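You operate a simulated robot arm through the tools that you are given. There is no shell and no other tool. Be economical: measure what you need, move in short steps, check, and stop when the job is done.

Carry out the task below with a simulated robot arm. There is one attempt and no reset: what you move stays moved.

TASK
Put the thyme in slot 2 of the tin rack and the chives in slot 3.
Fine: turn the carousel to reach each tin.
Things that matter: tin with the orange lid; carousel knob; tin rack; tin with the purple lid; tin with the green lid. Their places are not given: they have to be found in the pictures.

It is judged by the outcome, as a careful person would: the job done as asked, and still so three seconds after it is handed in. It fails if anything else is knocked over, pushed out of place, dropped, spilled or broken.

THE ROBOT
A 6-joint arm with a two-finger parallel gripper, fixed in place. Base frame: the origin is at the foot of the arm, x ahead of it, y to its left, z up; the work surface is at about z = 0. Lengths are in mm, angles in degrees, forces in N, time in s.
With the tool pointing down near the work surface it reaches from about 140 to 580 mm from the base axis. Its first joint turns from -66.0 to 66.0 degrees. Payload 2.1 kg.
Tool frame: the origin (TCP) lies between the finger pads and is the grasp point; the fingertips stand 30 mm ahead of it; z points along the fingers, y is the line along which they close. The gripper opens to 94 mm. The fingers are 28 mm wide and 10 mm thick; the gripper's body (50 by 96 mm) begins 55 mm behind the TCP.
Orientation is that of the tool frame in the base frame, as a unit quaternion [x, y, z, w]. With the fingers straight down and closing along the base's y, the tool's x points along the base's -x, its y along +y and its z along -z.

THE INTERFACE
- The arm moves only by the tool move_arm. Its argument "rows" is a list of rows, each a list of 7 numbers: the shift along the tool's x, y, z in mm, then the turn, a rotation vector about the tool's x, y, z in degrees, then the finger opening in mm, from 0 to 94. In form: [[dx, dy, dz, wx, wy, wz, claw], ...]. A call has 1 to 8 rows; each row is the pose to reach, as a shift and turn from the pose commanded when the call began, along the tool's axes at that moment. A row lasts 0.2 s, in which the tool goes at most 50 mm and 8.6 degrees; a call with a longer step from one row to the next is refused whole, and so is a gripper value outside its range. A pose out of reach is approached as far as the arm can. The call stops where the force on the tool passes 70 N (or 10 N more than at its start, if that is more) or the arm is blocked; 0.2 s more then pass. The fingers move at their own pace (about 72 mm/s each) and stop on an object; they squeeze with about 21 N. The grip force told is the motor's: it shows also when the fingers shut on nothing. Time passes only in rows, and 0.2 s behind the last, so rows that repeat a pose let the fingers close. It gives the time, the measured TCP pose, the force on the tool (base axes), the opening and the grip force at its end, in the units of the frame above (readings bear some noise).
- Cameras (640 x 400 px; columns grow to the right, rows downward): "scene" is fixed at [59.5, -366.3, 498.6]; the picture's right is [0.78, -0.63, 0.00], its down [-0.27, -0.33, -0.91] and it looks along [0.57, 0.70, -0.42] (base axes); focal length 247 px, centre (320, 200). "wrist" rides on the gripper at [-37, 0, -58] in the tool frame; the picture's right is [0.00, -1.00, 0.00], its down [0.97, 0.00, -0.24] and it looks along [0.24, 0.00, 0.97] (tool axes); focal length 218 px, centre (320, 200).
- get_image(camera): a new picture of that camera. No time passes.
- pixel_to_xyz(camera, pixels): for up to 12 pixels [column, row] of the newest picture of that camera ("zoom" is the newest enlarged one), the place [x, y, z] in the base frame of the surface seen there, good to about 2 mm. No time passes.
- zoom(camera, box): a new picture of the part [left, top, right, bottom] of that camera's present view, enlarged. No time passes.
- finish_job(): hands the job in; it is judged then, once.

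Work in short steps. Measure before you move; look again where a grasp or a placing could have gone wrong, and mend it. You have 80 turns and 54 pictures in all, the two below and enlarged ones among them. Open the gripper and draw the arm clear of the work before you hand the job in, unless the task says otherwise; then end with one line.

The tools are called after "Call:" by a JSON object that holds its "fn" and its "kwargs". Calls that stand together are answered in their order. move_arm: Moves the arm, as the interface text tells. Its arguments: {"type":"object","properties":{"rows":{"type":"array"}},"required":["rows"]} The other tools are called the same way: get_image (camera) takes a picture; pixel_to_xyz (camera, pixels) gives the place of the surface under pixels of a picture; zoom (camera, box) takes an enlarged picture of a part of a camera's view; finish_job () hands the job in.

At the start:

```text
time_s: 0.0
tool_pos: [286.9, -46.7, 444.7]
tool_rot: [0.0, 1.0, 0.001, 0.0]
contact_force: [-0.3, 0.4, -0.9]
finger_gap: 94.1
finger_force: 0.0
```

scene: 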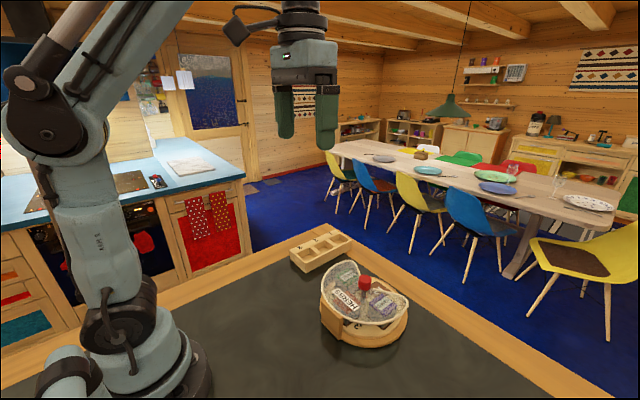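
wrist: 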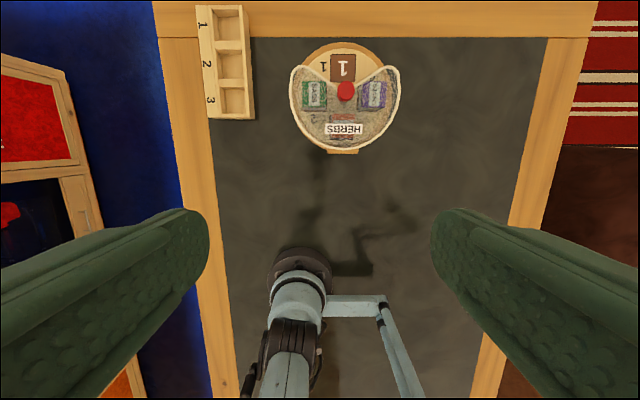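

I zoom in on the carousel and rack in both views to read labels.

Call:
{"fn": "zoom", "kwargs": {"camera": "scene", "box": [280, 220, 420, 360]}}

Call:
{"fn": "zoom", "kwargs": {"camera": "wrist", "box": [270, 30, 420, 165]}}

Call:
{"fn": "zoom", "kwargs": {"camera": "wrist", "box": [180, 0, 280, 125]}}

```text
2.86 times, centred on (350, 290) of scene
```

zoom: 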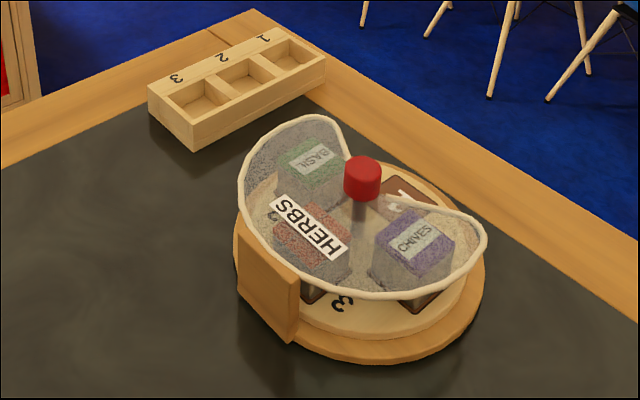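

```text
2.96 times, centred on (345, 98) of wrist
```

zoom: 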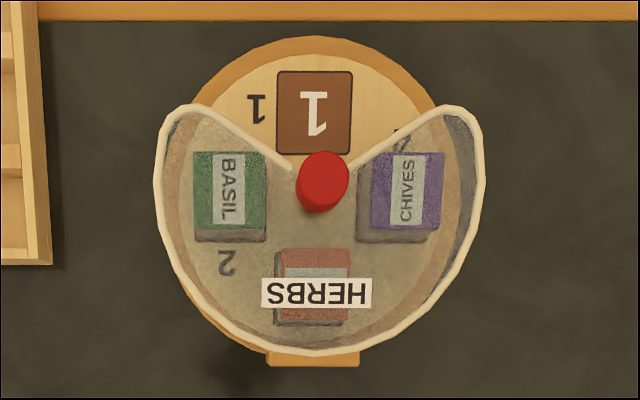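

```text
3.20 times, centred on (230, 62) of wrist
```

zoom: 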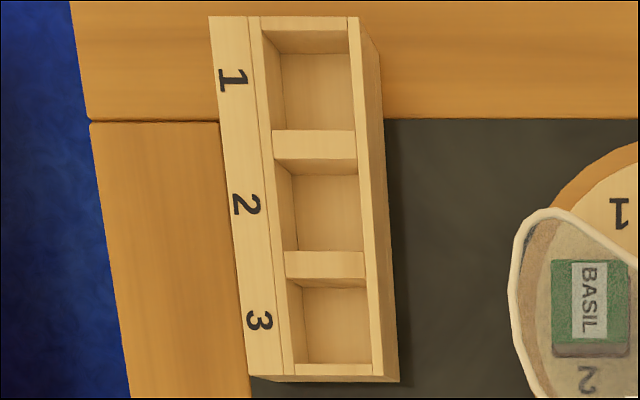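

Orange (under the HERBS sign), green BASIL and purple CHIVES sit on the carousel, and the cover opens toward +x. I measure knob, tins, cover and rack.

Call:
{"fn": "pixel_to_xyz", "kwargs": {"camera": "wrist", "pixels": [[345, 90], [315, 94], [374, 94], [343, 68], [343, 55], [343, 130], [397, 75], [292, 75], [346, 148], [343, 48], [313, 70], [377, 70]]}}

Call:
{"fn": "pixel_to_xyz", "kwargs": {"camera": "scene", "pixels": [[359, 279], [359, 286], [345, 297], [370, 309], [348, 259], [384, 275], [372, 267], [338, 319], [355, 256], [338, 330], [360, 340], [356, 283]]}}

Call:
{"fn": "pixel_to_xyz", "kwargs": {"camera": "zoom", "pixels": [[317, 90], [324, 210], [334, 325], [314, 145], [325, 265], [365, 25], [388, 376], [288, 370], [270, 145], [290, 265], [355, 145], [364, 262]]}}

```text
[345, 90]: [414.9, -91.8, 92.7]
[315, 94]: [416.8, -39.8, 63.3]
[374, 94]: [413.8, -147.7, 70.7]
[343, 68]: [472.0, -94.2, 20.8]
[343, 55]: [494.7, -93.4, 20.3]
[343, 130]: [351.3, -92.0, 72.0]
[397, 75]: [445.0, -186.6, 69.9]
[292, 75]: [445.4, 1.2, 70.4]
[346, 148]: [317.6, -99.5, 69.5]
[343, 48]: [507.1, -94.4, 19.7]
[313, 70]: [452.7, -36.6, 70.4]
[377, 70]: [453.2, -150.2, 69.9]
```

```text
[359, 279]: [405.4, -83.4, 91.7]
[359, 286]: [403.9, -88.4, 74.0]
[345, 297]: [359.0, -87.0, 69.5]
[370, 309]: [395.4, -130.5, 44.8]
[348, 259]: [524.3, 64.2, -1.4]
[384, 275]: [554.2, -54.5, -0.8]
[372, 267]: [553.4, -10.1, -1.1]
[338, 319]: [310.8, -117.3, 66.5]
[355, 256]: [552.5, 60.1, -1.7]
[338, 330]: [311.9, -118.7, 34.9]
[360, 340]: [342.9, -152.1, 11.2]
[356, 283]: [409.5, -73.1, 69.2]
```

```text
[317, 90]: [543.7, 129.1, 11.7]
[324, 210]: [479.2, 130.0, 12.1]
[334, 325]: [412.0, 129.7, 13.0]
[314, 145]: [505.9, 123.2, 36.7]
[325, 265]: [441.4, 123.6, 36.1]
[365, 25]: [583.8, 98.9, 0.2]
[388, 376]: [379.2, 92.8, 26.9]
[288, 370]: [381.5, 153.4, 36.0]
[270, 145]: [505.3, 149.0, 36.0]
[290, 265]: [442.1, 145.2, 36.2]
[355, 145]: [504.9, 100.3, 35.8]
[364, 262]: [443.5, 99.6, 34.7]
```

Knob top is near (412,-92,93), with the cover top at z≈70. I move above the knob at z≈220 for a closer look.

Call:
{"fn": "move_arm", "kwargs": {"rows": [[-24, -9, 44, 0, 0, 0, 94], [-48, -18, 88, 0, 0, 0, 94], [-73, -27, 132, 0, 0, 0, 94], [-98, -36, 176, 0, 0, 0, 94], [-123, -45, 220, 0, 0, 0, 94]]}}

Call:
{"fn": "get_image", "kwargs": {"camera": "wrist"}}

```text
refused: row 1 steps farther than a row can; nothing moved
```

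```text
48 pictures are left
```

wrist: 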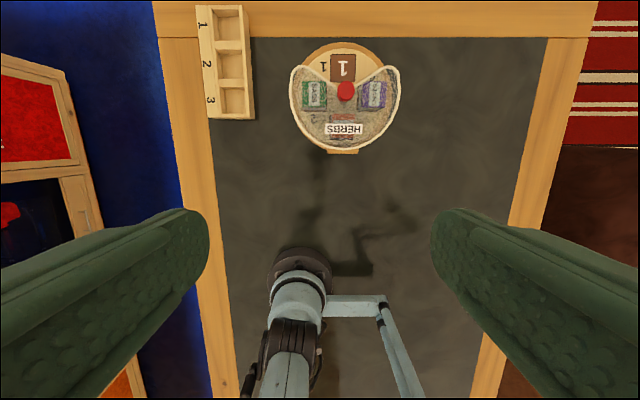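

Step slightly too long; I use smaller ones.

Call:
{"fn": "move_arm", "kwargs": {"rows": [[-20, -7, 36, 0, 0, 0, 94], [-40, -15, 72, 0, 0, 0, 94], [-60, -22, 108, 0, 0, 0, 94], [-80, -30, 144, 0, 0, 0, 94], [-100, -37, 180, 0, 0, 0, 94], [-123, -45, 215, 0, 0, 0, 94]]}}

Call:
{"fn": "get_image", "kwargs": {"camera": "wrist"}}

```text
time_s: 1.4
tool_pos: [410.5, -91.4, 230.8]
tool_rot: [-0.001, 1.0, 0.0, 0.0]
contact_force: [0.4, 0.3, -0.8]
finger_gap: 94.1
finger_force: 0.1
```

```text
47 pictures are left
```

wrist: 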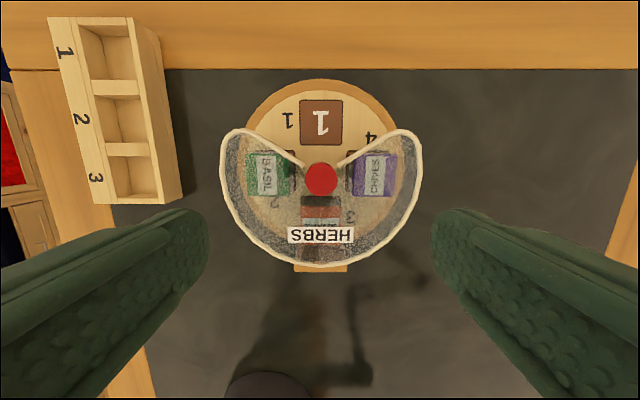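

Call:
{"fn": "pixel_to_xyz", "kwargs": {"camera": "wrist", "pixels": [[321, 180], [308, 180], [334, 180], [321, 165], [321, 192], [305, 166], [338, 166], [302, 102], [341, 102], [321, 142], [321, 200], [321, 262]]}}

Call:
{"fn": "zoom", "kwargs": {"camera": "wrist", "box": [210, 70, 430, 280]}}

```text
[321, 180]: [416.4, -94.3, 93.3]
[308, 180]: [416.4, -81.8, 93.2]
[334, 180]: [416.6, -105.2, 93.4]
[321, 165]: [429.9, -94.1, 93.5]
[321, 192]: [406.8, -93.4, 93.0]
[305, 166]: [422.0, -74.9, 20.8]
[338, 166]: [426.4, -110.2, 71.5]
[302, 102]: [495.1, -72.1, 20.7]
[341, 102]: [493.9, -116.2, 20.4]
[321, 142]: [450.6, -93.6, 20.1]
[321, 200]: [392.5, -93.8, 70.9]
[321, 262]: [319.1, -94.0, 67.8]
```

```text
1.90 times, centred on (320, 175) of wrist
```

zoom: 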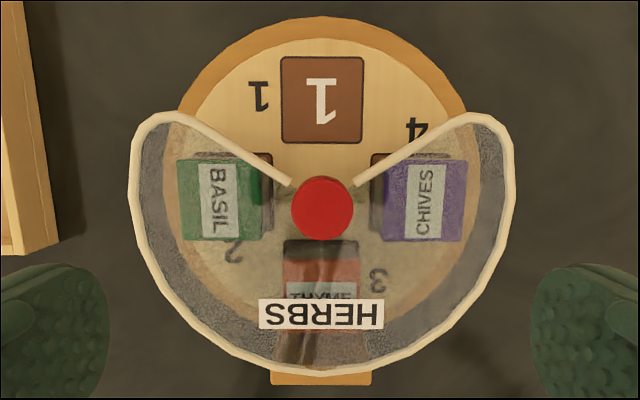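

THYME is orange at station 3, CHIVES purple at 4. Knob centre is (417,-94). I lower to z≈106 over the knob and close on it.

Call:
{"fn": "move_arm", "kwargs": {"rows": [[-6.5, -2.6, 45, 0, 0, 0, 94], [-6.5, -2.6, 90, 0, 0, 0, 94], [-6.5, -2.6, 125, 0, 0, 0, 80], [-6.5, -2.6, 125, 0, 0, 0, 40], [-6.5, -2.6, 125, 0, 0, 0, 15], [-6.5, -2.6, 125, 0, 0, 0, 15], [-6.5, -2.6, 125, 0, 0, 0, 15]]}}

Call:
{"fn": "get_image", "kwargs": {"camera": "scene"}}

```text
time_s: 3.0
tool_pos: [415.5, -96.4, 103.3]
tool_rot: [0.001, 1.0, 0.001, 0.0]
contact_force: [0.5, 0.8, -1.2]
finger_gap: 29.6
finger_force: 21.3
```

```text
45 pictures are left
```

scene: 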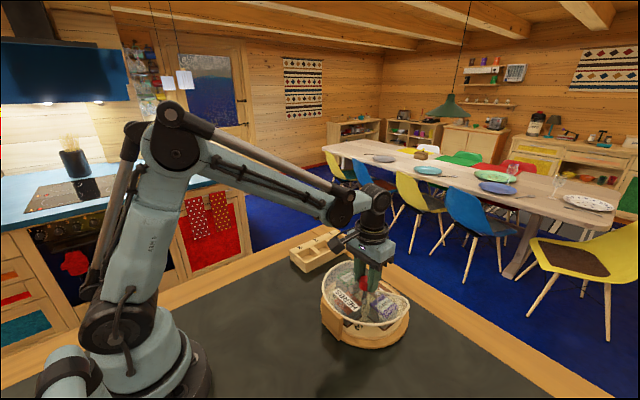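

Knob is gripped (29.6 mm). I turn it by -45° about tool z (base +45°), then check.

Call:
{"fn": "move_arm", "kwargs": {"rows": [[0, 0, 0, 0, 0, -7.5, 15], [0, 0, 0, 0, 0, -15, 15], [0, 0, 0, 0, 0, -22.5, 15], [0, 0, 0, 0, 0, -30, 15], [0, 0, 0, 0, 0, -37.5, 15], [0, 0, 0, 0, 0, -45, 15]]}}

Call:
{"fn": "zoom", "kwargs": {"camera": "scene", "box": [280, 220, 420, 360]}}

```text
time_s: 4.4
tool_pos: [416.4, -96.5, 105.2]
tool_rot: [-0.385, 0.923, -0.001, -0.001]
contact_force: [5.5, -9.0, 19.3]
finger_gap: 29.6
finger_force: 20.6
```

```text
2.86 times, centred on (350, 290) of scene
```

zoom: 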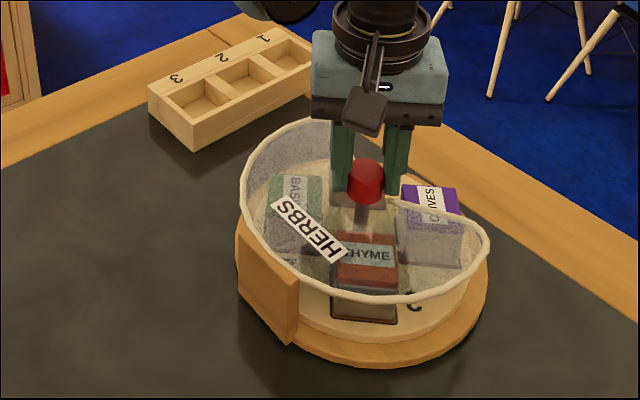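

The carousel turns with the knob. I continue another 45°.

Call:
{"fn": "move_arm", "kwargs": {"rows": [[0, 0, 0, 0, 0, -7.5, 15], [0, 0, 0, 0, 0, -15, 15], [0, 0, 0, 0, 0, -22.5, 15], [0, 0, 0, 0, 0, -30, 15], [0, 0, 0, 0, 0, -37.5, 15], [0, 0, 0, 0, 0, -45, 15], [0, 0, 0, 0, 0, -45, 15]]}}

Call:
{"fn": "zoom", "kwargs": {"camera": "scene", "box": [280, 220, 420, 360]}}

```text
time_s: 6.0
tool_pos: [415.4, -93.6, 103.4]
tool_rot: [0.708, -0.706, -0.002, 0.0]
contact_force: [-0.6, -0.2, -0.6]
finger_gap: 29.9
finger_force: 20.5
```

```text
2.86 times, centred on (350, 290) of scene
```

zoom: 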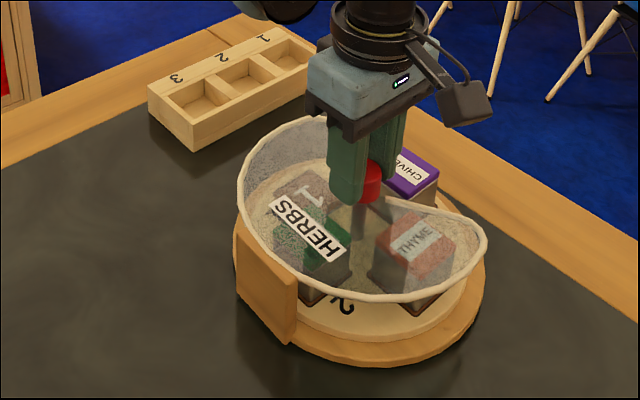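

Chives is now at the opening. I open, rise, and turn the tool back.

Call:
{"fn": "move_arm", "kwargs": {"rows": [[0, 0, 0, 0, 0, 0, 60], [0, 0, 0, 0, 0, 0, 94], [0, 0, -30, 0, 0, 0, 94], [0, 0, -75, 0, 0, 0, 94], [0, 0, -120, 0, 0, 8, 94], [0, 0, -120, 0, 0, 16, 94], [0, 0, -120, 0, 0, 24, 94], [0, 0, -120, 0, 0, 32, 94]]}}

Call:
{"fn": "move_arm", "kwargs": {"rows": [[0, 0, 0, 0, 0, 8, 94], [0, 0, 0, 0, 0, 16, 94], [0, 0, 0, 0, 0, 24, 94], [0, 0, 0, 0, 0, 32, 94], [0, 0, 0, 0, 0, 40, 94], [0, 0, 0, 0, 0, 48, 94], [0, 0, 0, 0, 0, 56, 94], [0, 0, 0, 0, 0, 58, 94]]}}

Call:
{"fn": "get_image", "kwargs": {"camera": "wrist"}}

Call:
{"fn": "zoom", "kwargs": {"camera": "wrist", "box": [210, 70, 430, 280]}}

```text
time_s: 7.8
tool_pos: [416.7, -96.0, 223.8]
tool_rot: [-0.484, 0.875, -0.001, -0.001]
contact_force: [0.3, -0.3, 0.2]
finger_gap: 94.0
finger_force: 0.1
```

```text
time_s: 9.6
tool_pos: [416.1, -95.9, 224.6]
tool_rot: [0.0, 1.0, 0.0, 0.0]
contact_force: [-0.2, 0.7, -0.3]
finger_gap: 94.3
finger_force: 0.0
```

```text
42 pictures are left
```

wrist: 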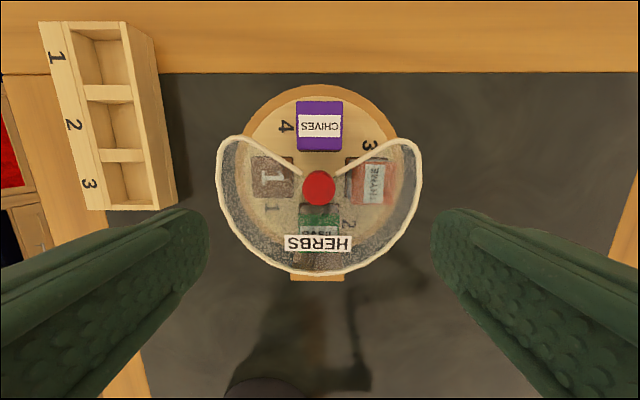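

```text
1.90 times, centred on (320, 175) of wrist
```

zoom: 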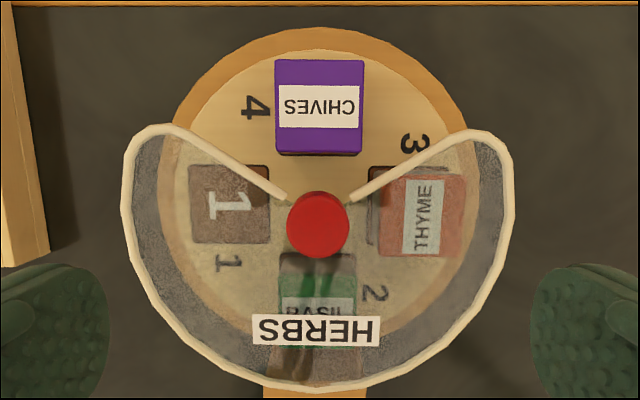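

Call:
{"fn": "pixel_to_xyz", "kwargs": {"camera": "wrist", "pixels": [[298, 112], [342, 112], [320, 104], [320, 140], [298, 140], [341, 140], [320, 120], [322, 149]]}}

Call:
{"fn": "pixel_to_xyz", "kwargs": {"camera": "zoom", "pixels": [[277, 66], [361, 66], [278, 148], [361, 148], [320, 62], [318, 153]]}}

Call:
{"fn": "pixel_to_xyz", "kwargs": {"camera": "wrist", "pixels": [[80, 188], [119, 170], [106, 180], [149, 180], [125, 163], [125, 185], [130, 200], [120, 155], [112, 94], [150, 205], [105, 202], [125, 148]]}}

```text
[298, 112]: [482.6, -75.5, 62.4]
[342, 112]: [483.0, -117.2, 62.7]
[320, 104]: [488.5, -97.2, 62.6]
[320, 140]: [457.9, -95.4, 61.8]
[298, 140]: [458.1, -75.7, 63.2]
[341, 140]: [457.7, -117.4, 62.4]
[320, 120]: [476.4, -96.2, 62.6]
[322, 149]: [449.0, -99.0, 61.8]
```

```text
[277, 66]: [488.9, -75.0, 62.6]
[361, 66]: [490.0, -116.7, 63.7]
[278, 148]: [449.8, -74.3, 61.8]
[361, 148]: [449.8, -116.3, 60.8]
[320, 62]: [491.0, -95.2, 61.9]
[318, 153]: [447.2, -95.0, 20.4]
```

```text
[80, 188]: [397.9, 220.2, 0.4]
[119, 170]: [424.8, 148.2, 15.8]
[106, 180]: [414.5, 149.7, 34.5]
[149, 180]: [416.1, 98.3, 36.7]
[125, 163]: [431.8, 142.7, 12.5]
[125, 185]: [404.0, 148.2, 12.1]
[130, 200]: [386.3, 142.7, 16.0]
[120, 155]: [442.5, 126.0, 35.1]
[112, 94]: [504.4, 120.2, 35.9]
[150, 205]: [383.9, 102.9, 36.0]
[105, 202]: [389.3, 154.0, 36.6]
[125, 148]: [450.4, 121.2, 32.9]
```

Chives tin: centre (470,-95.5), 42 mm square, top z≈62, base z≈20. Rack top is 36 and slot floor 12, so I grip the tin's top ~14 mm. I go over it with a 62 mm opening and lower.

Call:
{"fn": "move_arm", "kwargs": {"rows": [[-30, 0.4, 0, 0, 0, 0, 62], [-57, 0.4, 15, 0, 0, 0, 62], [-57, 0.4, 60, 0, 0, 0, 62], [-57, 0.4, 105, 0, 0, 0, 62], [-57, 0.4, 130, 0, 0, 0, 62], [-57, 0.4, 146, 0, 0, 0, 62], [-57, 0.4, 146, 0, 0, 0, 62]]}}

Call:
{"fn": "zoom", "kwargs": {"camera": "scene", "box": [280, 200, 440, 360]}}

```text
time_s: 11.2
tool_pos: [472.5, -95.3, 77.9]
tool_rot: [0.0, 1.0, 0.0, 0.0]
contact_force: [-0.1, 0.5, 0.2]
finger_gap: 61.9
finger_force: 0.2
```

```text
2.50 times, centred on (360, 280) of scene
```

zoom: 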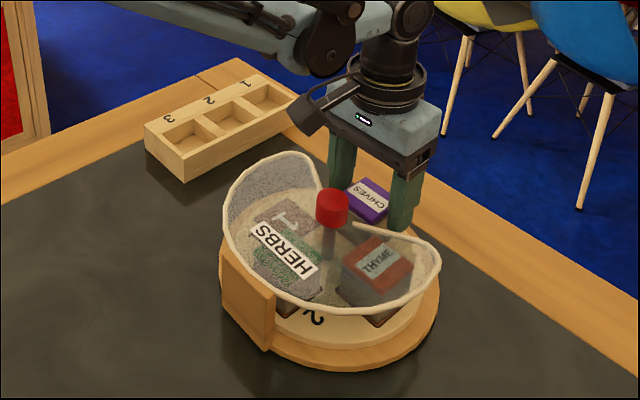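

Fingers straddle the tin and clear the cover. I close and lift gently.

Call:
{"fn": "move_arm", "kwargs": {"rows": [[0, 0, 0, 0, 0, 0, 45], [0, 0, 0, 0, 0, 0, 30], [0, 0, 0, 0, 0, 0, 30], [0, 0, 0, 0, 0, 0, 30], [0, 0, -20, 0, 0, 0, 30], [0, 0, -50, 0, 0, 0, 30], [0, 0, -90, 0, 0, 0, 30], [0, 0, -120, 0, 0, 0, 30]]}}

Call:
{"fn": "get_image", "kwargs": {"camera": "wrist"}}

Call:
{"fn": "zoom", "kwargs": {"camera": "scene", "box": [270, 160, 440, 330]}}

```text
time_s: 13.0
tool_pos: [473.1, -95.4, 201.0]
tool_rot: [0.0, 1.0, 0.0, -0.001]
contact_force: [0.0, 0.8, -0.9]
finger_gap: 43.8
finger_force: 20.8
```

```text
39 pictures are left
```

wrist: 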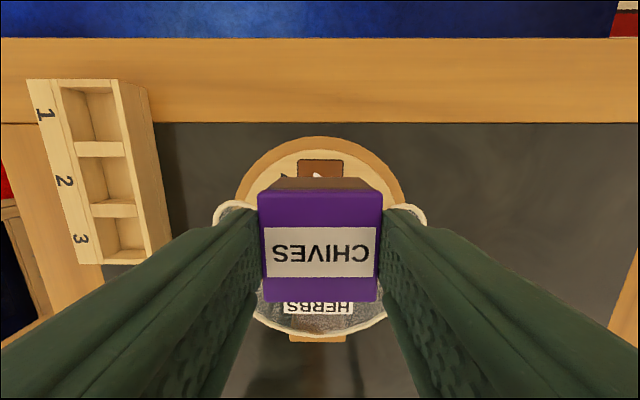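

```text
2.35 times, centred on (355, 245) of scene
```

zoom: 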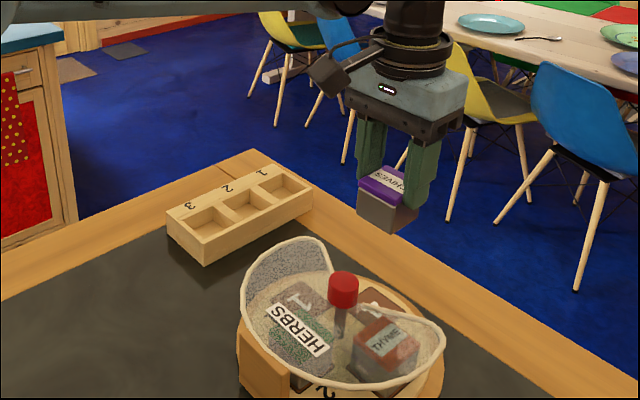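

Chives is held. I measure the rack walls closely from here.

Call:
{"fn": "zoom", "kwargs": {"camera": "wrist", "box": [20, 70, 180, 270]}}

```text
2.00 times, centred on (100, 170) of wrist
```

zoom: 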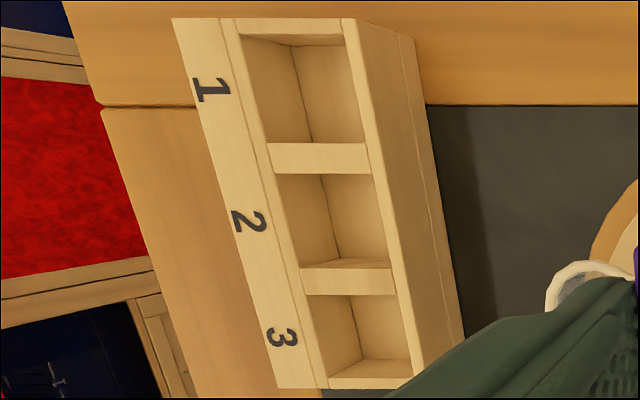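

Call:
{"fn": "pixel_to_xyz", "kwargs": {"camera": "zoom", "pixels": [[350, 293], [345, 271], [355, 383], [365, 379], [404, 325], [412, 325], [310, 325], [280, 290], [320, 146], [322, 170], [381, 220], [282, 220]]}}

```text
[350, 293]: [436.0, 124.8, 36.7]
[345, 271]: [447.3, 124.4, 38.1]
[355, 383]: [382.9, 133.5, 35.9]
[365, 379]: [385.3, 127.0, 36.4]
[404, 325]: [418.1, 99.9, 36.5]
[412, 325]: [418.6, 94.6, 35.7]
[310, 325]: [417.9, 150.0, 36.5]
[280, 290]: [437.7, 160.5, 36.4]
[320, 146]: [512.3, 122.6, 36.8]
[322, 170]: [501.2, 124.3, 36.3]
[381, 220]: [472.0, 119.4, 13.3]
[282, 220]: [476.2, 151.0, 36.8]
```

Slot 3 centre ≈ (410.5,125), slot 2 ≈ (474,125), walls give ~4 mm clearance. I check the held tin's offset from the TCP.

Call:
{"fn": "get_image", "kwargs": {"camera": "wrist"}}

Call:
{"fn": "pixel_to_xyz", "kwargs": {"camera": "wrist", "pixels": [[320, 195], [320, 297], [262, 240], [379, 240], [320, 182], [268, 196], [372, 196]]}}

```text
36 pictures are left
```

wrist: 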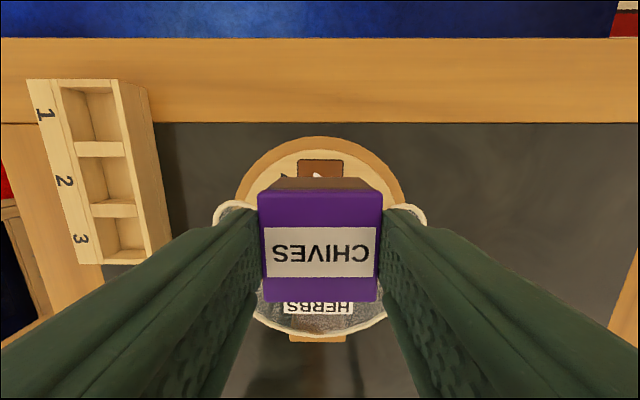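

```text
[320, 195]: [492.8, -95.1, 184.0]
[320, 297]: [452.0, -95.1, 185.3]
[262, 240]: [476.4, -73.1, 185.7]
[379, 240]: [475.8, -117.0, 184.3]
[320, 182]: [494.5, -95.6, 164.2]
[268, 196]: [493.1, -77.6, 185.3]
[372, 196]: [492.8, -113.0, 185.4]
```

Tin centred in grip (offset ≈0). I move over slot 3 at this height: base (-62,+220.5).

Call:
{"fn": "move_arm", "kwargs": {"rows": [[10, 37, 0, 0, 0, 0, 30], [20, 74, 0, 0, 0, 0, 30], [31, 110, 0, 0, 0, 0, 30], [41, 147, 0, 0, 0, 0, 30], [52, 184, 0, 0, 0, 0, 30], [62, 220.5, 0, 0, 0, 0, 30], [62, 220.5, 40, 0, 0, 0, 30], [62, 220.5, 80, 0, 0, 0, 30]]}}

Call:
{"fn": "get_image", "kwargs": {"camera": "wrist"}}

Call:
{"fn": "zoom", "kwargs": {"camera": "scene", "box": [260, 190, 380, 290]}}

```text
time_s: 14.8
tool_pos: [409.3, 125.8, 116.4]
tool_rot: [0.001, 1.0, 0.0, 0.001]
contact_force: [0.3, 0.3, -1.6]
finger_gap: 44.1
finger_force: 21.0
```

```text
35 pictures are left
```

wrist: 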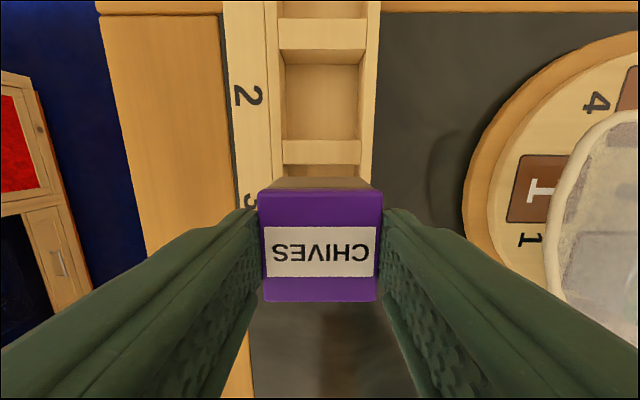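

```text
4.00 times, centred on (320, 240) of scene
```

zoom: 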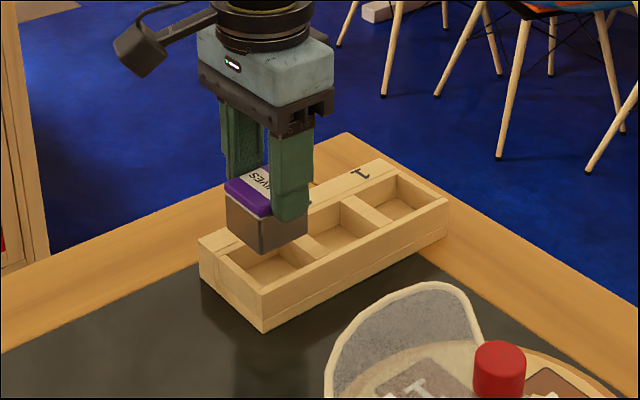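

Tin is above slot 3. I re-measure the nearby slot walls from this closer view.

Call:
{"fn": "pixel_to_xyz", "kwargs": {"camera": "wrist", "pixels": [[320, 143], [320, 161], [320, 21], [320, 46], [280, 90], [286, 90], [358, 90], [362, 90], [376, 90], [270, 90], [320, 195], [320, 297]]}}

```text
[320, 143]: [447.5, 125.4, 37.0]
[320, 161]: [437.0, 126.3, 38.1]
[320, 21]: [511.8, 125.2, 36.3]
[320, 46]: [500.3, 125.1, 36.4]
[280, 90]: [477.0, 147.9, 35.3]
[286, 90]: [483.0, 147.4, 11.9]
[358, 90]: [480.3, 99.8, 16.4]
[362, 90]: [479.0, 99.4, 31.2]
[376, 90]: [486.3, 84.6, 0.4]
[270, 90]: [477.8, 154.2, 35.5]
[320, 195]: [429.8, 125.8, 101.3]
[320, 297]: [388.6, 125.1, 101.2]
```

Slot centre ≈ (410,124.3), tin at (409.2,125.5). I lower 44 mm with a 1 mm correction.

Call:
{"fn": "move_arm", "kwargs": {"rows": [[-1, -1, 10, 0, 0, 0, 30], [-1, -1, 20, 0, 0, 0, 30], [-1, -1, 30, 0, 0, 0, 30], [-1, -1, 38, 0, 0, 0, 30], [-1, -1, 44, 0, 0, 0, 30], [-1, -1, 44, 0, 0, 0, 30]]}}

Call:
{"fn": "zoom", "kwargs": {"camera": "scene", "box": [260, 190, 380, 290]}}

```text
time_s: 16.2
tool_pos: [412.3, 125.0, 73.7]
tool_rot: [0.0, 1.0, 0.0, 0.0]
contact_force: [0.5, -0.2, -1.2]
finger_gap: 44.1
finger_force: 21.5
```

```text
4.00 times, centred on (320, 240) of scene
```

zoom: 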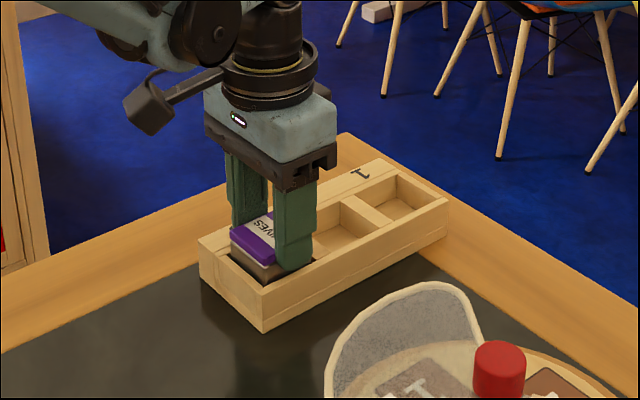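

Tin is inside slot 3. I lower the last 3–4 mm until contact shows.

Call:
{"fn": "move_arm", "kwargs": {"rows": [[0, 0, 2, 0, 0, 0, 30], [0, 0, 3.5, 0, 0, 0, 30], [0, 0, 3.5, 0, 0, 0, 30]]}}

```text
time_s: 17.0
tool_pos: [411.2, 124.3, 70.3]
tool_rot: [0.0, 1.0, -0.001, 0.0]
contact_force: [0.5, -0.6, -1.1]
finger_gap: 44.2
finger_force: 21.3
```

Call:
{"fn": "move_arm", "kwargs": {"rows": [[0, 0, 1, 0, 0, 0, 30], [0, 0, 1.5, 0, 0, 0, 30]]}}

```text
time_s: 17.6
tool_pos: [411.4, 124.2, 69.6]
tool_rot: [0.0, 1.0, 0.001, 0.0]
contact_force: [0.1, 0.3, -0.6]
finger_gap: 44.1
finger_force: 20.6
```

No contact yet; one more millimetre, then I release and rise.

Call:
{"fn": "move_arm", "kwargs": {"rows": [[0, 0, 1, 0, 0, 0, 30], [0, 0, 1, 0, 0, 0, 30], [0, 0, 1, 0, 0, 0, 55], [0, 0, 1, 0, 0, 0, 62], [0, 0, -30, 0, 0, 0, 62], [0, 0, -75, 0, 0, 0, 62], [0, 0, -120, 0, 0, 0, 62], [0, 0, -155, 0, 0, 0, 62]]}}

Call:
{"fn": "get_image", "kwargs": {"camera": "wrist"}}

Call:
{"fn": "zoom", "kwargs": {"camera": "scene", "box": [260, 190, 420, 350]}}

```text
time_s: 19.4
tool_pos: [411.1, 126.0, 224.3]
tool_rot: [-0.001, 1.0, -0.001, 0.0]
contact_force: [-0.6, -0.2, 0.0]
finger_gap: 62.1
finger_force: 0.1
```

```text
32 pictures are left
```

wrist: 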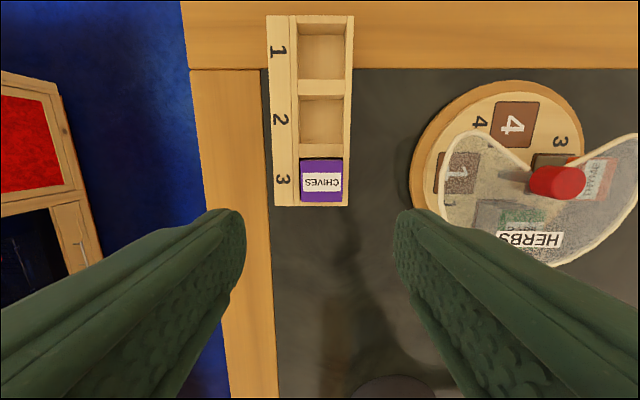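

```text
2.50 times, centred on (340, 270) of scene
```

zoom: 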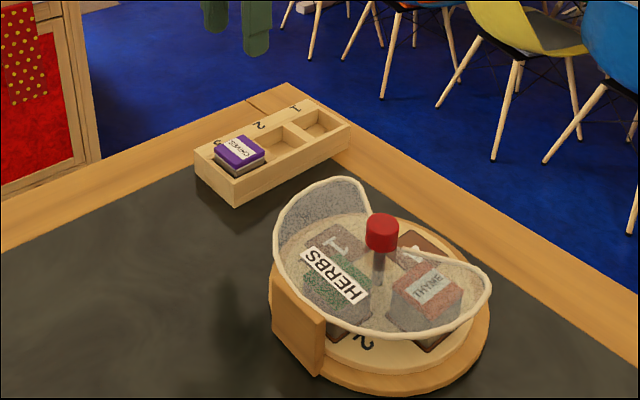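

Chives sits in slot 3. I go back over the knob at height.

Call:
{"fn": "move_arm", "kwargs": {"rows": [[-1, -40, 0, 0, 0, 0, 80], [-2, -80, 0, 0, 0, 0, 80], [-3, -120, 0, 0, 0, 0, 80], [-4, -160, 0, 0, 0, 0, 80], [-5, -200, 0, 0, 0, 0, 80], [-5.5, -220.5, 0, 0, 0, 0, 80], [-5.5, -220.5, 30, 0, 0, 0, 80], [-5.5, -220.5, 60, 0, 0, 0, 80]]}}

Call:
{"fn": "move_arm", "kwargs": {"rows": [[0, 0, 30, 0, 0, 0, 80], [0, 0, 59, 0, 0, 0, 80], [0, 0, 59, 0, 0, 0, 50], [0, 0, 59, 0, 0, 0, 15], [0, 0, 59, 0, 0, 0, 15], [0, 0, 59, 0, 0, 0, 15]]}}

```text
time_s: 21.2
tool_pos: [415.9, -97.1, 164.1]
tool_rot: [0.0, 1.0, 0.0, 0.001]
contact_force: [-0.2, -0.3, 0.4]
finger_gap: 80.1
finger_force: 0.0
```

```text
time_s: 22.6
tool_pos: [418.6, -96.6, 104.5]
tool_rot: [0.0, 1.0, 0.0, 0.0]
contact_force: [0.0, 0.1, 0.3]
finger_gap: 29.5
finger_force: 20.9
```

Knob gripped again; I turn another 90° the same way.

Call:
{"fn": "move_arm", "kwargs": {"rows": [[0, 0, 0, 0, 0, -7.5, 15], [0, 0, 0, 0, 0, -15, 15], [0, 0, 0, 0, 0, -22.5, 15], [0, 0, 0, 0, 0, -30, 15], [0, 0, 0, 0, 0, -37.5, 15], [0, 0, 0, 0, 0, -45, 15]]}}

Call:
{"fn": "move_arm", "kwargs": {"rows": [[0, 0, 0, 0, 0, -7.5, 15], [0, 0, 0, 0, 0, -15, 15], [0, 0, 0, 0, 0, -22.5, 15], [0, 0, 0, 0, 0, -30, 15], [0, 0, 0, 0, 0, -37.5, 15], [0, 0, 0, 0, 0, -45, 15], [0, 0, 0, 0, 0, -45, 15]]}}

Call:
{"fn": "zoom", "kwargs": {"camera": "scene", "box": [260, 190, 420, 350]}}

```text
time_s: 24.0
tool_pos: [417.2, -97.2, 105.5]
tool_rot: [-0.384, 0.924, 0.0, 0.0]
contact_force: [1.8, -1.3, 0.8]
finger_gap: 29.2
finger_force: 21.0
```

```text
time_s: 25.6
tool_pos: [416.9, -95.0, 105.1]
tool_rot: [0.708, -0.707, 0.001, 0.0]
contact_force: [-7.3, -0.4, 1.3]
finger_gap: 29.5
finger_force: 21.4
```

```text
2.50 times, centred on (340, 270) of scene
```

zoom: 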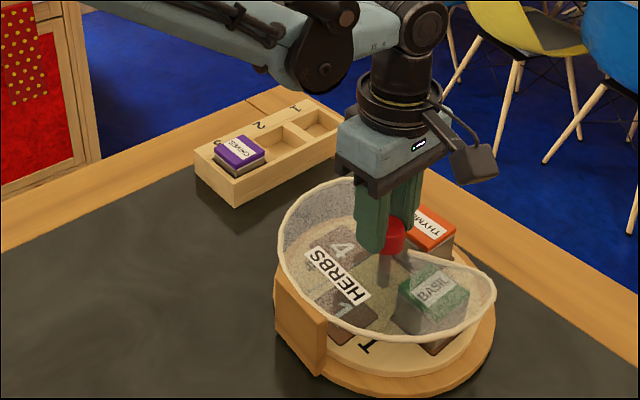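

Thyme is at the opening. I release, rise and turn the tool back, then look to check the base didn't shift.

Call:
{"fn": "move_arm", "kwargs": {"rows": [[0, 0, 0, 0, 0, 0, 60], [0, 0, 0, 0, 0, 0, 90], [0, 0, -30, 0, 0, 0, 94], [0, 0, -75, 0, 0, 0, 94], [0, 0, -120, 0, 0, 8, 94], [0, 0, -120, 0, 0, 16, 94], [0, 0, -120, 0, 0, 24, 94], [0, 0, -120, 0, 0, 32, 94]]}}

Call:
{"fn": "move_arm", "kwargs": {"rows": [[0, 0, 0, 0, 0, 8, 94], [0, 0, 0, 0, 0, 16, 94], [0, 0, 0, 0, 0, 24, 94], [0, 0, 0, 0, 0, 32, 94], [0, 0, 0, 0, 0, 40, 94], [0, 0, 0, 0, 0, 48, 94], [0, 0, 0, 0, 0, 56, 94], [0, 0, 0, 0, 0, 58, 94]]}}

Call:
{"fn": "zoom", "kwargs": {"camera": "scene", "box": [280, 220, 420, 360]}}

Call:
{"fn": "get_image", "kwargs": {"camera": "wrist"}}

Call:
{"fn": "pixel_to_xyz", "kwargs": {"camera": "wrist", "pixels": [[298, 112], [342, 112], [320, 104], [320, 140], [320, 120], [320, 188], [305, 188], [333, 188], [320, 174], [320, 200]]}}

```text
time_s: 27.4
tool_pos: [417.3, -95.9, 225.7]
tool_rot: [-0.484, 0.875, 0.001, 0.0]
contact_force: [0.5, 0.3, 0.6]
finger_gap: 94.0
finger_force: 0.1
```

```text
time_s: 29.2
tool_pos: [416.3, -96.3, 225.2]
tool_rot: [0.001, 1.0, 0.0, 0.0]
contact_force: [0.5, -0.7, -0.6]
finger_gap: 93.9
finger_force: 0.0
```

```text
2.86 times, centred on (350, 290) of scene
```

zoom: 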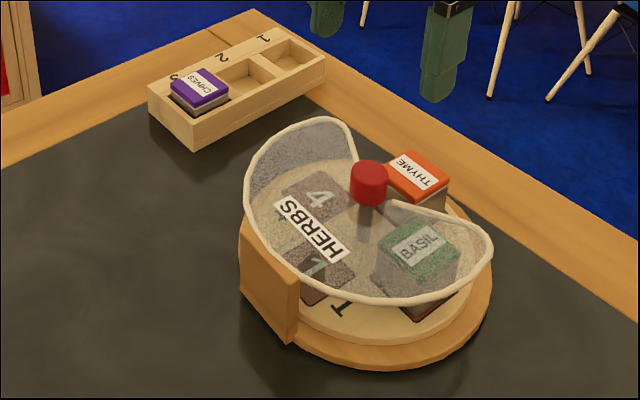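

```text
28 pictures are left
```

wrist: 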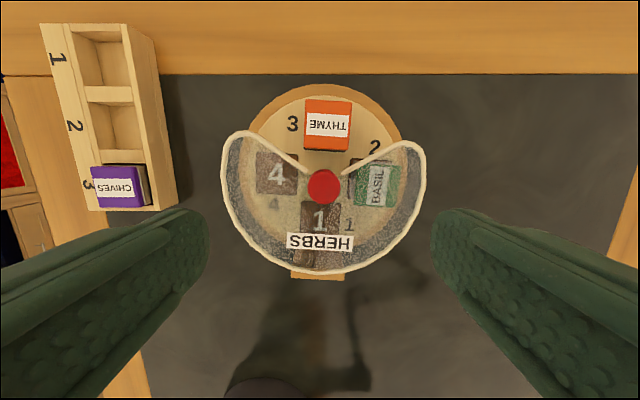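

```text
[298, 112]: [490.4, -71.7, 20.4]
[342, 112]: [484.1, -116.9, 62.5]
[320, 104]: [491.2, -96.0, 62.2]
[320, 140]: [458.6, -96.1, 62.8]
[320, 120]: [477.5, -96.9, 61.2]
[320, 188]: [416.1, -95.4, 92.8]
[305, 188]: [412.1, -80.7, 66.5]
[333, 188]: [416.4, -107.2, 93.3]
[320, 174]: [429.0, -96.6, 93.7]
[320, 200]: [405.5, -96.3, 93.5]
```

The carousel base seems to have shifted ~5 mm toward -y. I measure carefully.

Call:
{"fn": "zoom", "kwargs": {"camera": "wrist", "box": [210, 70, 430, 280]}}

Call:
{"fn": "pixel_to_xyz", "kwargs": {"camera": "zoom", "pixels": [[295, 62], [377, 66], [291, 140], [374, 145], [334, 60], [333, 146], [327, 194], [327, 240], [300, 222], [354, 222], [327, 220]]}}

```text
1.90 times, centred on (320, 175) of wrist
```

zoom: 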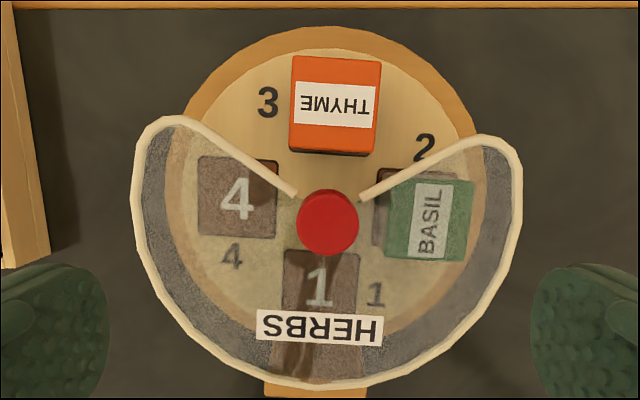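

```text
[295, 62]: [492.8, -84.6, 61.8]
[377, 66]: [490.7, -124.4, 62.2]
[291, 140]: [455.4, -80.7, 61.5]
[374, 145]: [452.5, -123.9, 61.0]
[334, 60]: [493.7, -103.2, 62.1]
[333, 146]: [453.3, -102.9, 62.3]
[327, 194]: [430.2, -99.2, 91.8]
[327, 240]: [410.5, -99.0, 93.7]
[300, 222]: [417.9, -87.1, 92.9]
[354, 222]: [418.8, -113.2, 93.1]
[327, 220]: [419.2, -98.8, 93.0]
```

Thyme is at (472.5,-103.2), yawed about -3.5°. I go down over it with matching yaw.

Call:
{"fn": "move_arm", "kwargs": {"rows": [[-30, -4, 0, 0, 0, 2, 62], [-57.5, -7, 15, 0, 0, 3.5, 62], [-57.5, -7, 60, 0, 0, 3.5, 62], [-57.5, -7, 105, 0, 0, 3.5, 62], [-57.5, -7, 130, 0, 0, 3.5, 62], [-57.5, -7, 147, 0, 0, 3.5, 62], [-57.5, -7, 147, 0, 0, 3.5, 62]]}}

Call:
{"fn": "get_image", "kwargs": {"camera": "wrist"}}

```text
time_s: 30.8
tool_pos: [474.8, -103.2, 80.2]
tool_rot: [0.03, 1.0, 0.0, 0.0]
contact_force: [0.1, -0.2, -0.5]
finger_gap: 61.9
finger_force: 0.1
```

```text
26 pictures are left
```

wrist: 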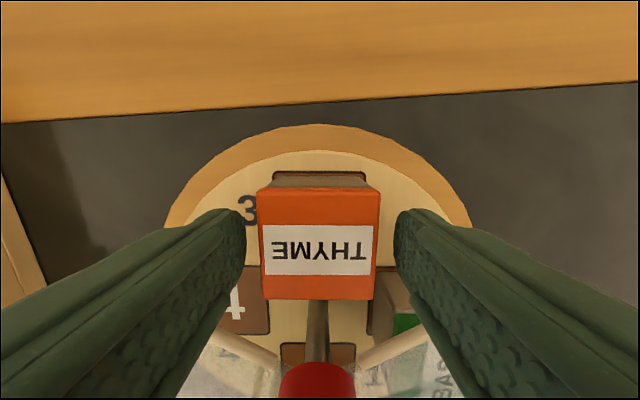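

Aligned and centred. I lower 1.5 mm, close, and lift.

Call:
{"fn": "move_arm", "kwargs": {"rows": [[0, 0, 1.5, 0, 0, 0, 48], [0, 0, 1.5, 0, 0, 0, 30], [0, 0, 1.5, 0, 0, 0, 30], [0, 0, 1.5, 0, 0, 0, 30], [0, 0, -20, 0, 0, 0, 30], [0, 0, -50, 0, 0, 0, 30], [0, 0, -90, 0, 0, 0, 30], [0, 0, -120, 0, 0, -3.5, 30]]}}

Call:
{"fn": "get_image", "kwargs": {"camera": "wrist"}}

Call:
{"fn": "pixel_to_xyz", "kwargs": {"camera": "wrist", "pixels": [[320, 195], [320, 297], [264, 240], [377, 240]]}}

```text
time_s: 32.6
tool_pos: [475.3, -102.4, 197.4]
tool_rot: [0.0, 1.0, 0.0, 0.0]
contact_force: [-0.5, -1.7, -0.6]
finger_gap: 44.3
finger_force: 21.1
```

```text
25 pictures are left
```

wrist: 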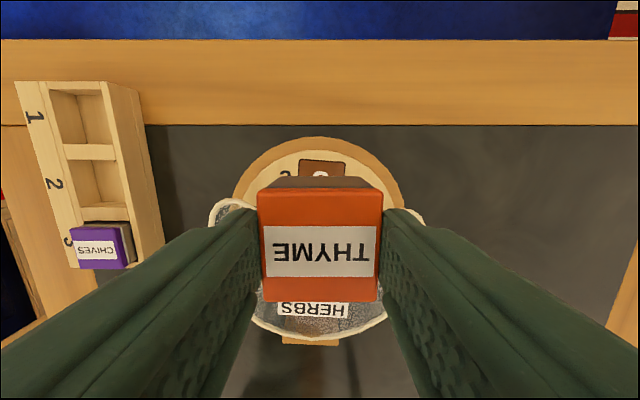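

```text
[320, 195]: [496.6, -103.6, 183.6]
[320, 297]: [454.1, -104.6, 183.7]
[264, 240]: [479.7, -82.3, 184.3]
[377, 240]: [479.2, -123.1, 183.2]
```

Thyme held at about (475,-103). I carry it over slot 2 (474,124.5) and partly lower.

Call:
{"fn": "move_arm", "kwargs": {"rows": [[0, 38, 0, 0, 0, 0, 30], [0, 76, 0, 0, 0, 0, 30], [0.5, 114, 0, 0, 0, 0, 30], [1, 152, 0, 0, 0, 0, 30], [1, 190, 0, 0, 0, 0, 30], [1, 227.5, 0, 0, 0, 0, 30], [1, 227.5, 40, 0, 0, 0, 30], [1, 227.5, 78, 0, 0, 0, 30]]}}

Call:
{"fn": "get_image", "kwargs": {"camera": "wrist"}}

Call:
{"fn": "pixel_to_xyz", "kwargs": {"camera": "wrist", "pixels": [[320, 195], [320, 297], [264, 240], [377, 240], [320, 161], [320, 143]]}}

Call:
{"fn": "zoom", "kwargs": {"camera": "scene", "box": [260, 190, 380, 290]}}

```text
time_s: 34.4
tool_pos: [474.4, 120.3, 118.7]
tool_rot: [0.0, 1.0, 0.0, 0.0]
contact_force: [-0.2, -0.7, -1.1]
finger_gap: 44.4
finger_force: 21.2
```

```text
24 pictures are left
```

wrist: 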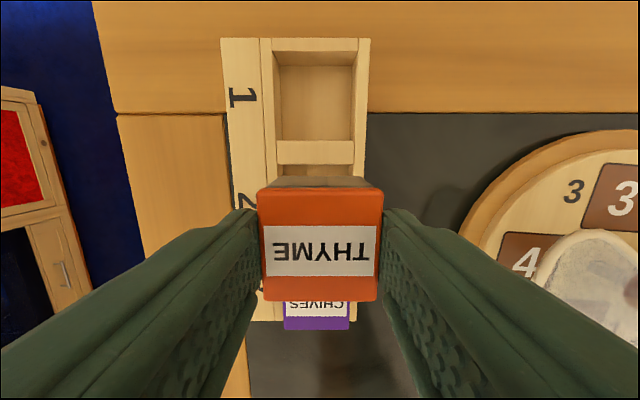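

```text
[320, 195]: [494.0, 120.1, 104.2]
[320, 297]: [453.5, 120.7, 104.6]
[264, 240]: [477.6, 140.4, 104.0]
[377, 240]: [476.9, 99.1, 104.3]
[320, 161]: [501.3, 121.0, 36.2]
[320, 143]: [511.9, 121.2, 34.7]
```

```text
4.00 times, centred on (320, 240) of scene
```

zoom: 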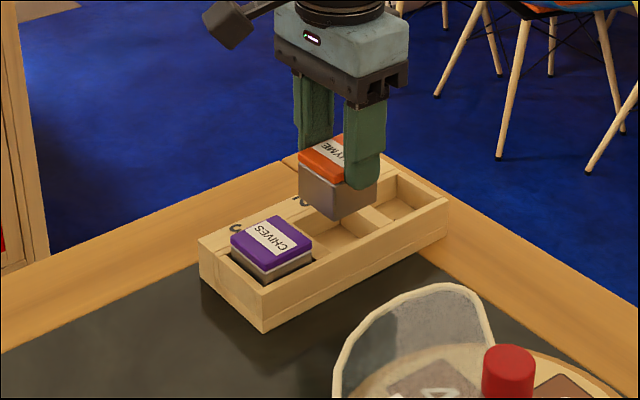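

Tin centre is (474,120); slot centre y ≈124.4, so I add 4 mm in y, then lower.

Call:
{"fn": "move_arm", "kwargs": {"rows": [[0, 4, 0, 0, 0, 0, 30], [0, 4, 10, 0, 0, 0, 30], [0, 4, 15, 0, 0, 0, 30], [0, 4, 15, 0, 0, 0, 30]]}}

Call:
{"fn": "get_image", "kwargs": {"camera": "wrist"}}

Call:
{"fn": "pixel_to_xyz", "kwargs": {"camera": "wrist", "pixels": [[320, 195], [320, 297], [264, 240], [377, 240], [320, 166], [278, 90], [355, 90], [265, 110]]}}

```text
time_s: 35.4
tool_pos: [474.5, 128.1, 104.4]
tool_rot: [0.0, 1.0, 0.0, 0.0]
contact_force: [-0.2, -0.7, 0.0]
finger_gap: 44.6
finger_force: 20.9
```

```text
22 pictures are left
```

wrist: 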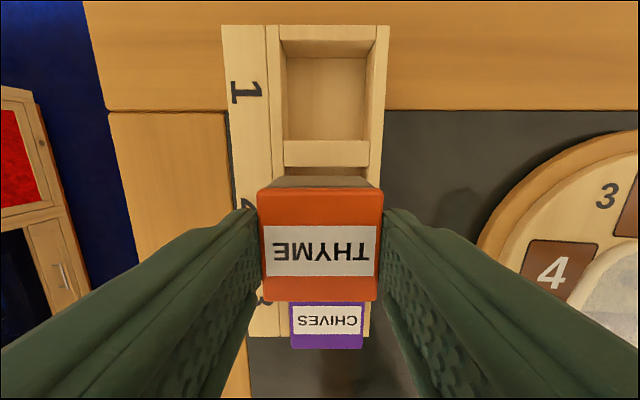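

```text
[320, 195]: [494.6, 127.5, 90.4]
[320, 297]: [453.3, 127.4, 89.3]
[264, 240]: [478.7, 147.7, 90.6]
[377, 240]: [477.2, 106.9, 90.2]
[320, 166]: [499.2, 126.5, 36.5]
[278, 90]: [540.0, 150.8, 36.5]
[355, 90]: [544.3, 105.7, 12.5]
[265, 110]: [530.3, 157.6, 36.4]
```

It had lagged; y is now 127.5, so I shift back 3 mm and lower to z≈72.

Call:
{"fn": "move_arm", "kwargs": {"rows": [[0, -3, 0, 0, 0, 0, 30], [0, -3, 0, 0, 0, 0, 30], [0, -3, 10, 0, 0, 0, 30], [0, -3, 20, 0, 0, 0, 30], [0, -3, 28, 0, 0, 0, 30], [0, -3, 32, 0, 0, 0, 30], [0, -3, 32, 0, 0, 0, 30]]}}

Call:
{"fn": "zoom", "kwargs": {"camera": "scene", "box": [260, 190, 380, 290]}}

```text
time_s: 37.0
tool_pos: [474.4, 124.9, 73.2]
tool_rot: [0.0, 1.0, 0.0, 0.0]
contact_force: [0.4, 1.0, -1.0]
finger_gap: 44.2
finger_force: 21.3
```

```text
4.00 times, centred on (320, 240) of scene
```

zoom: 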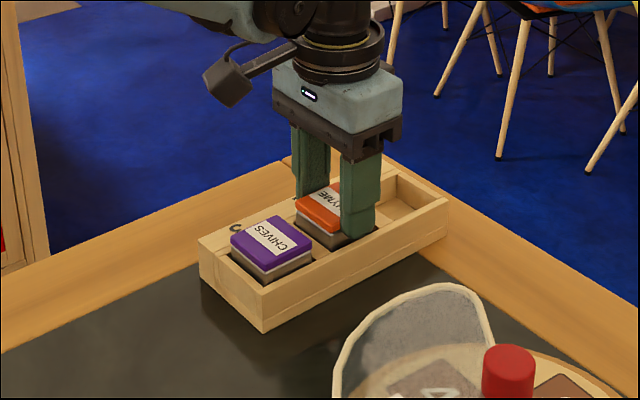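

Tin is in slot 2. I lower the last few millimetres, release and rise.

Call:
{"fn": "move_arm", "kwargs": {"rows": [[0, 0, 2.5, 0, 0, 0, 30], [0, 0, 4.5, 0, 0, 0, 30], [0, 0, 4.5, 0, 0, 0, 30], [0, 0, 4.5, 0, 0, 0, 55], [0, 0, 4.5, 0, 0, 0, 62], [0, 0, -30, 0, 0, 0, 62], [0, 0, -75, 0, 0, 0, 62], [0, 0, -120, 0, 0, 0, 62]]}}

Call:
{"fn": "move_arm", "kwargs": {"rows": [[20, -35, -10, 0, 0, 0, 80], [40, -70, -20, 0, 0, 0, 94], [50, -110, -30, 0, 0, 0, 94], [57, -150, -30, 0, 0, 0, 94], [57, -190, -30, 0, 0, 0, 94], [57, -221, -30, 0, 0, 0, 94], [57, -221, -30, 0, 0, 0, 94], [57, -221, -30, 0, 0, 0, 94]]}}

Call:
{"fn": "get_image", "kwargs": {"camera": "wrist"}}

Call:
{"fn": "zoom", "kwargs": {"camera": "scene", "box": [280, 220, 420, 360]}}

```text
time_s: 38.8
tool_pos: [477.3, 124.0, 194.2]
tool_rot: [0.0, 1.0, 0.0, -0.001]
contact_force: [0.1, -0.3, 0.0]
finger_gap: 61.7
finger_force: 0.0
```

```text
time_s: 40.6
tool_pos: [416.0, -96.9, 224.7]
tool_rot: [0.0, 1.0, 0.0, 0.0]
contact_force: [-0.5, -0.7, 0.3]
finger_gap: 94.0
finger_force: 0.1
```

```text
20 pictures are left
```

wrist: 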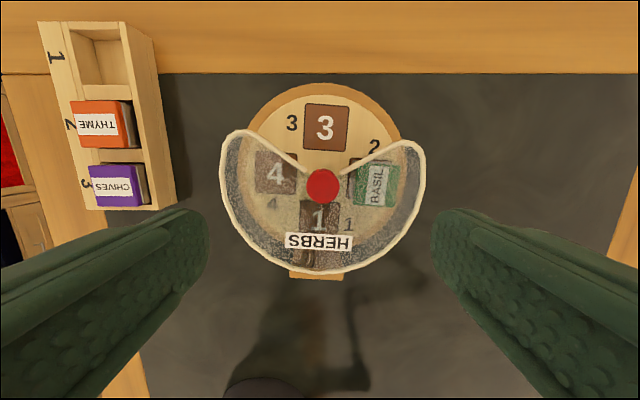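

```text
2.86 times, centred on (350, 290) of scene
```

zoom: 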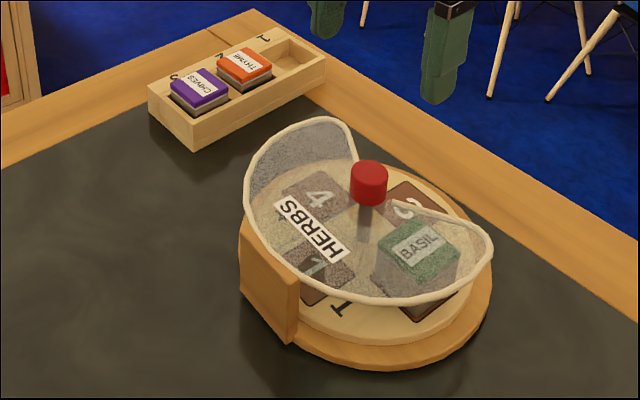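

Both tins are in. The carousel base sits ~5 mm toward -y of its start, so I'll ease it back: grip the knob where it is (419,-99).

Call:
{"fn": "move_arm", "kwargs": {"rows": [[-2.5, -2, 40, 0, 0, 0, 80], [-2.5, -2, 80, 0, 0, 0, 80], [-2.5, -2, 119, 0, 0, 0, 80], [-2.5, -2, 119, 0, 0, 0, 50], [-2.5, -2, 119, 0, 0, 0, 15], [-2.5, -2, 119, 0, 0, 0, 15], [-2.5, -2, 119, 0, 0, 0, 15]]}}

Call:
{"fn": "move_arm", "kwargs": {"rows": [[0.5, 1, 0, 0, 0, 0, 15], [0.8, 2, 0, 0, 0, 0, 15], [1.2, 3, 0, 0, 0, 0, 15], [1.6, 4, 0, 0, 0, 0, 15], [2, 5, 0, 0, 0, 0, 15], [2, 5, 0, 0, 0, 0, 15]]}}

Call:
{"fn": "zoom", "kwargs": {"camera": "scene", "box": [280, 220, 420, 360]}}

```text
time_s: 42.2
tool_pos: [419.2, -98.0, 102.4]
tool_rot: [0.0, 1.0, 0.0, -0.001]
contact_force: [0.6, -0.9, -0.6]
finger_gap: 29.4
finger_force: 20.9
```

```text
time_s: 43.6
tool_pos: [418.2, -92.7, 104.5]
tool_rot: [0.001, 1.0, -0.001, 0.001]
contact_force: [-0.4, 0.6, 0.0]
finger_gap: 29.3
finger_force: 20.4
```

```text
2.86 times, centred on (350, 290) of scene
```

zoom: 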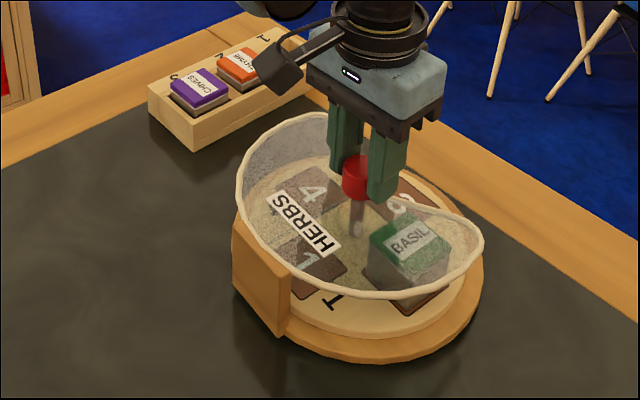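

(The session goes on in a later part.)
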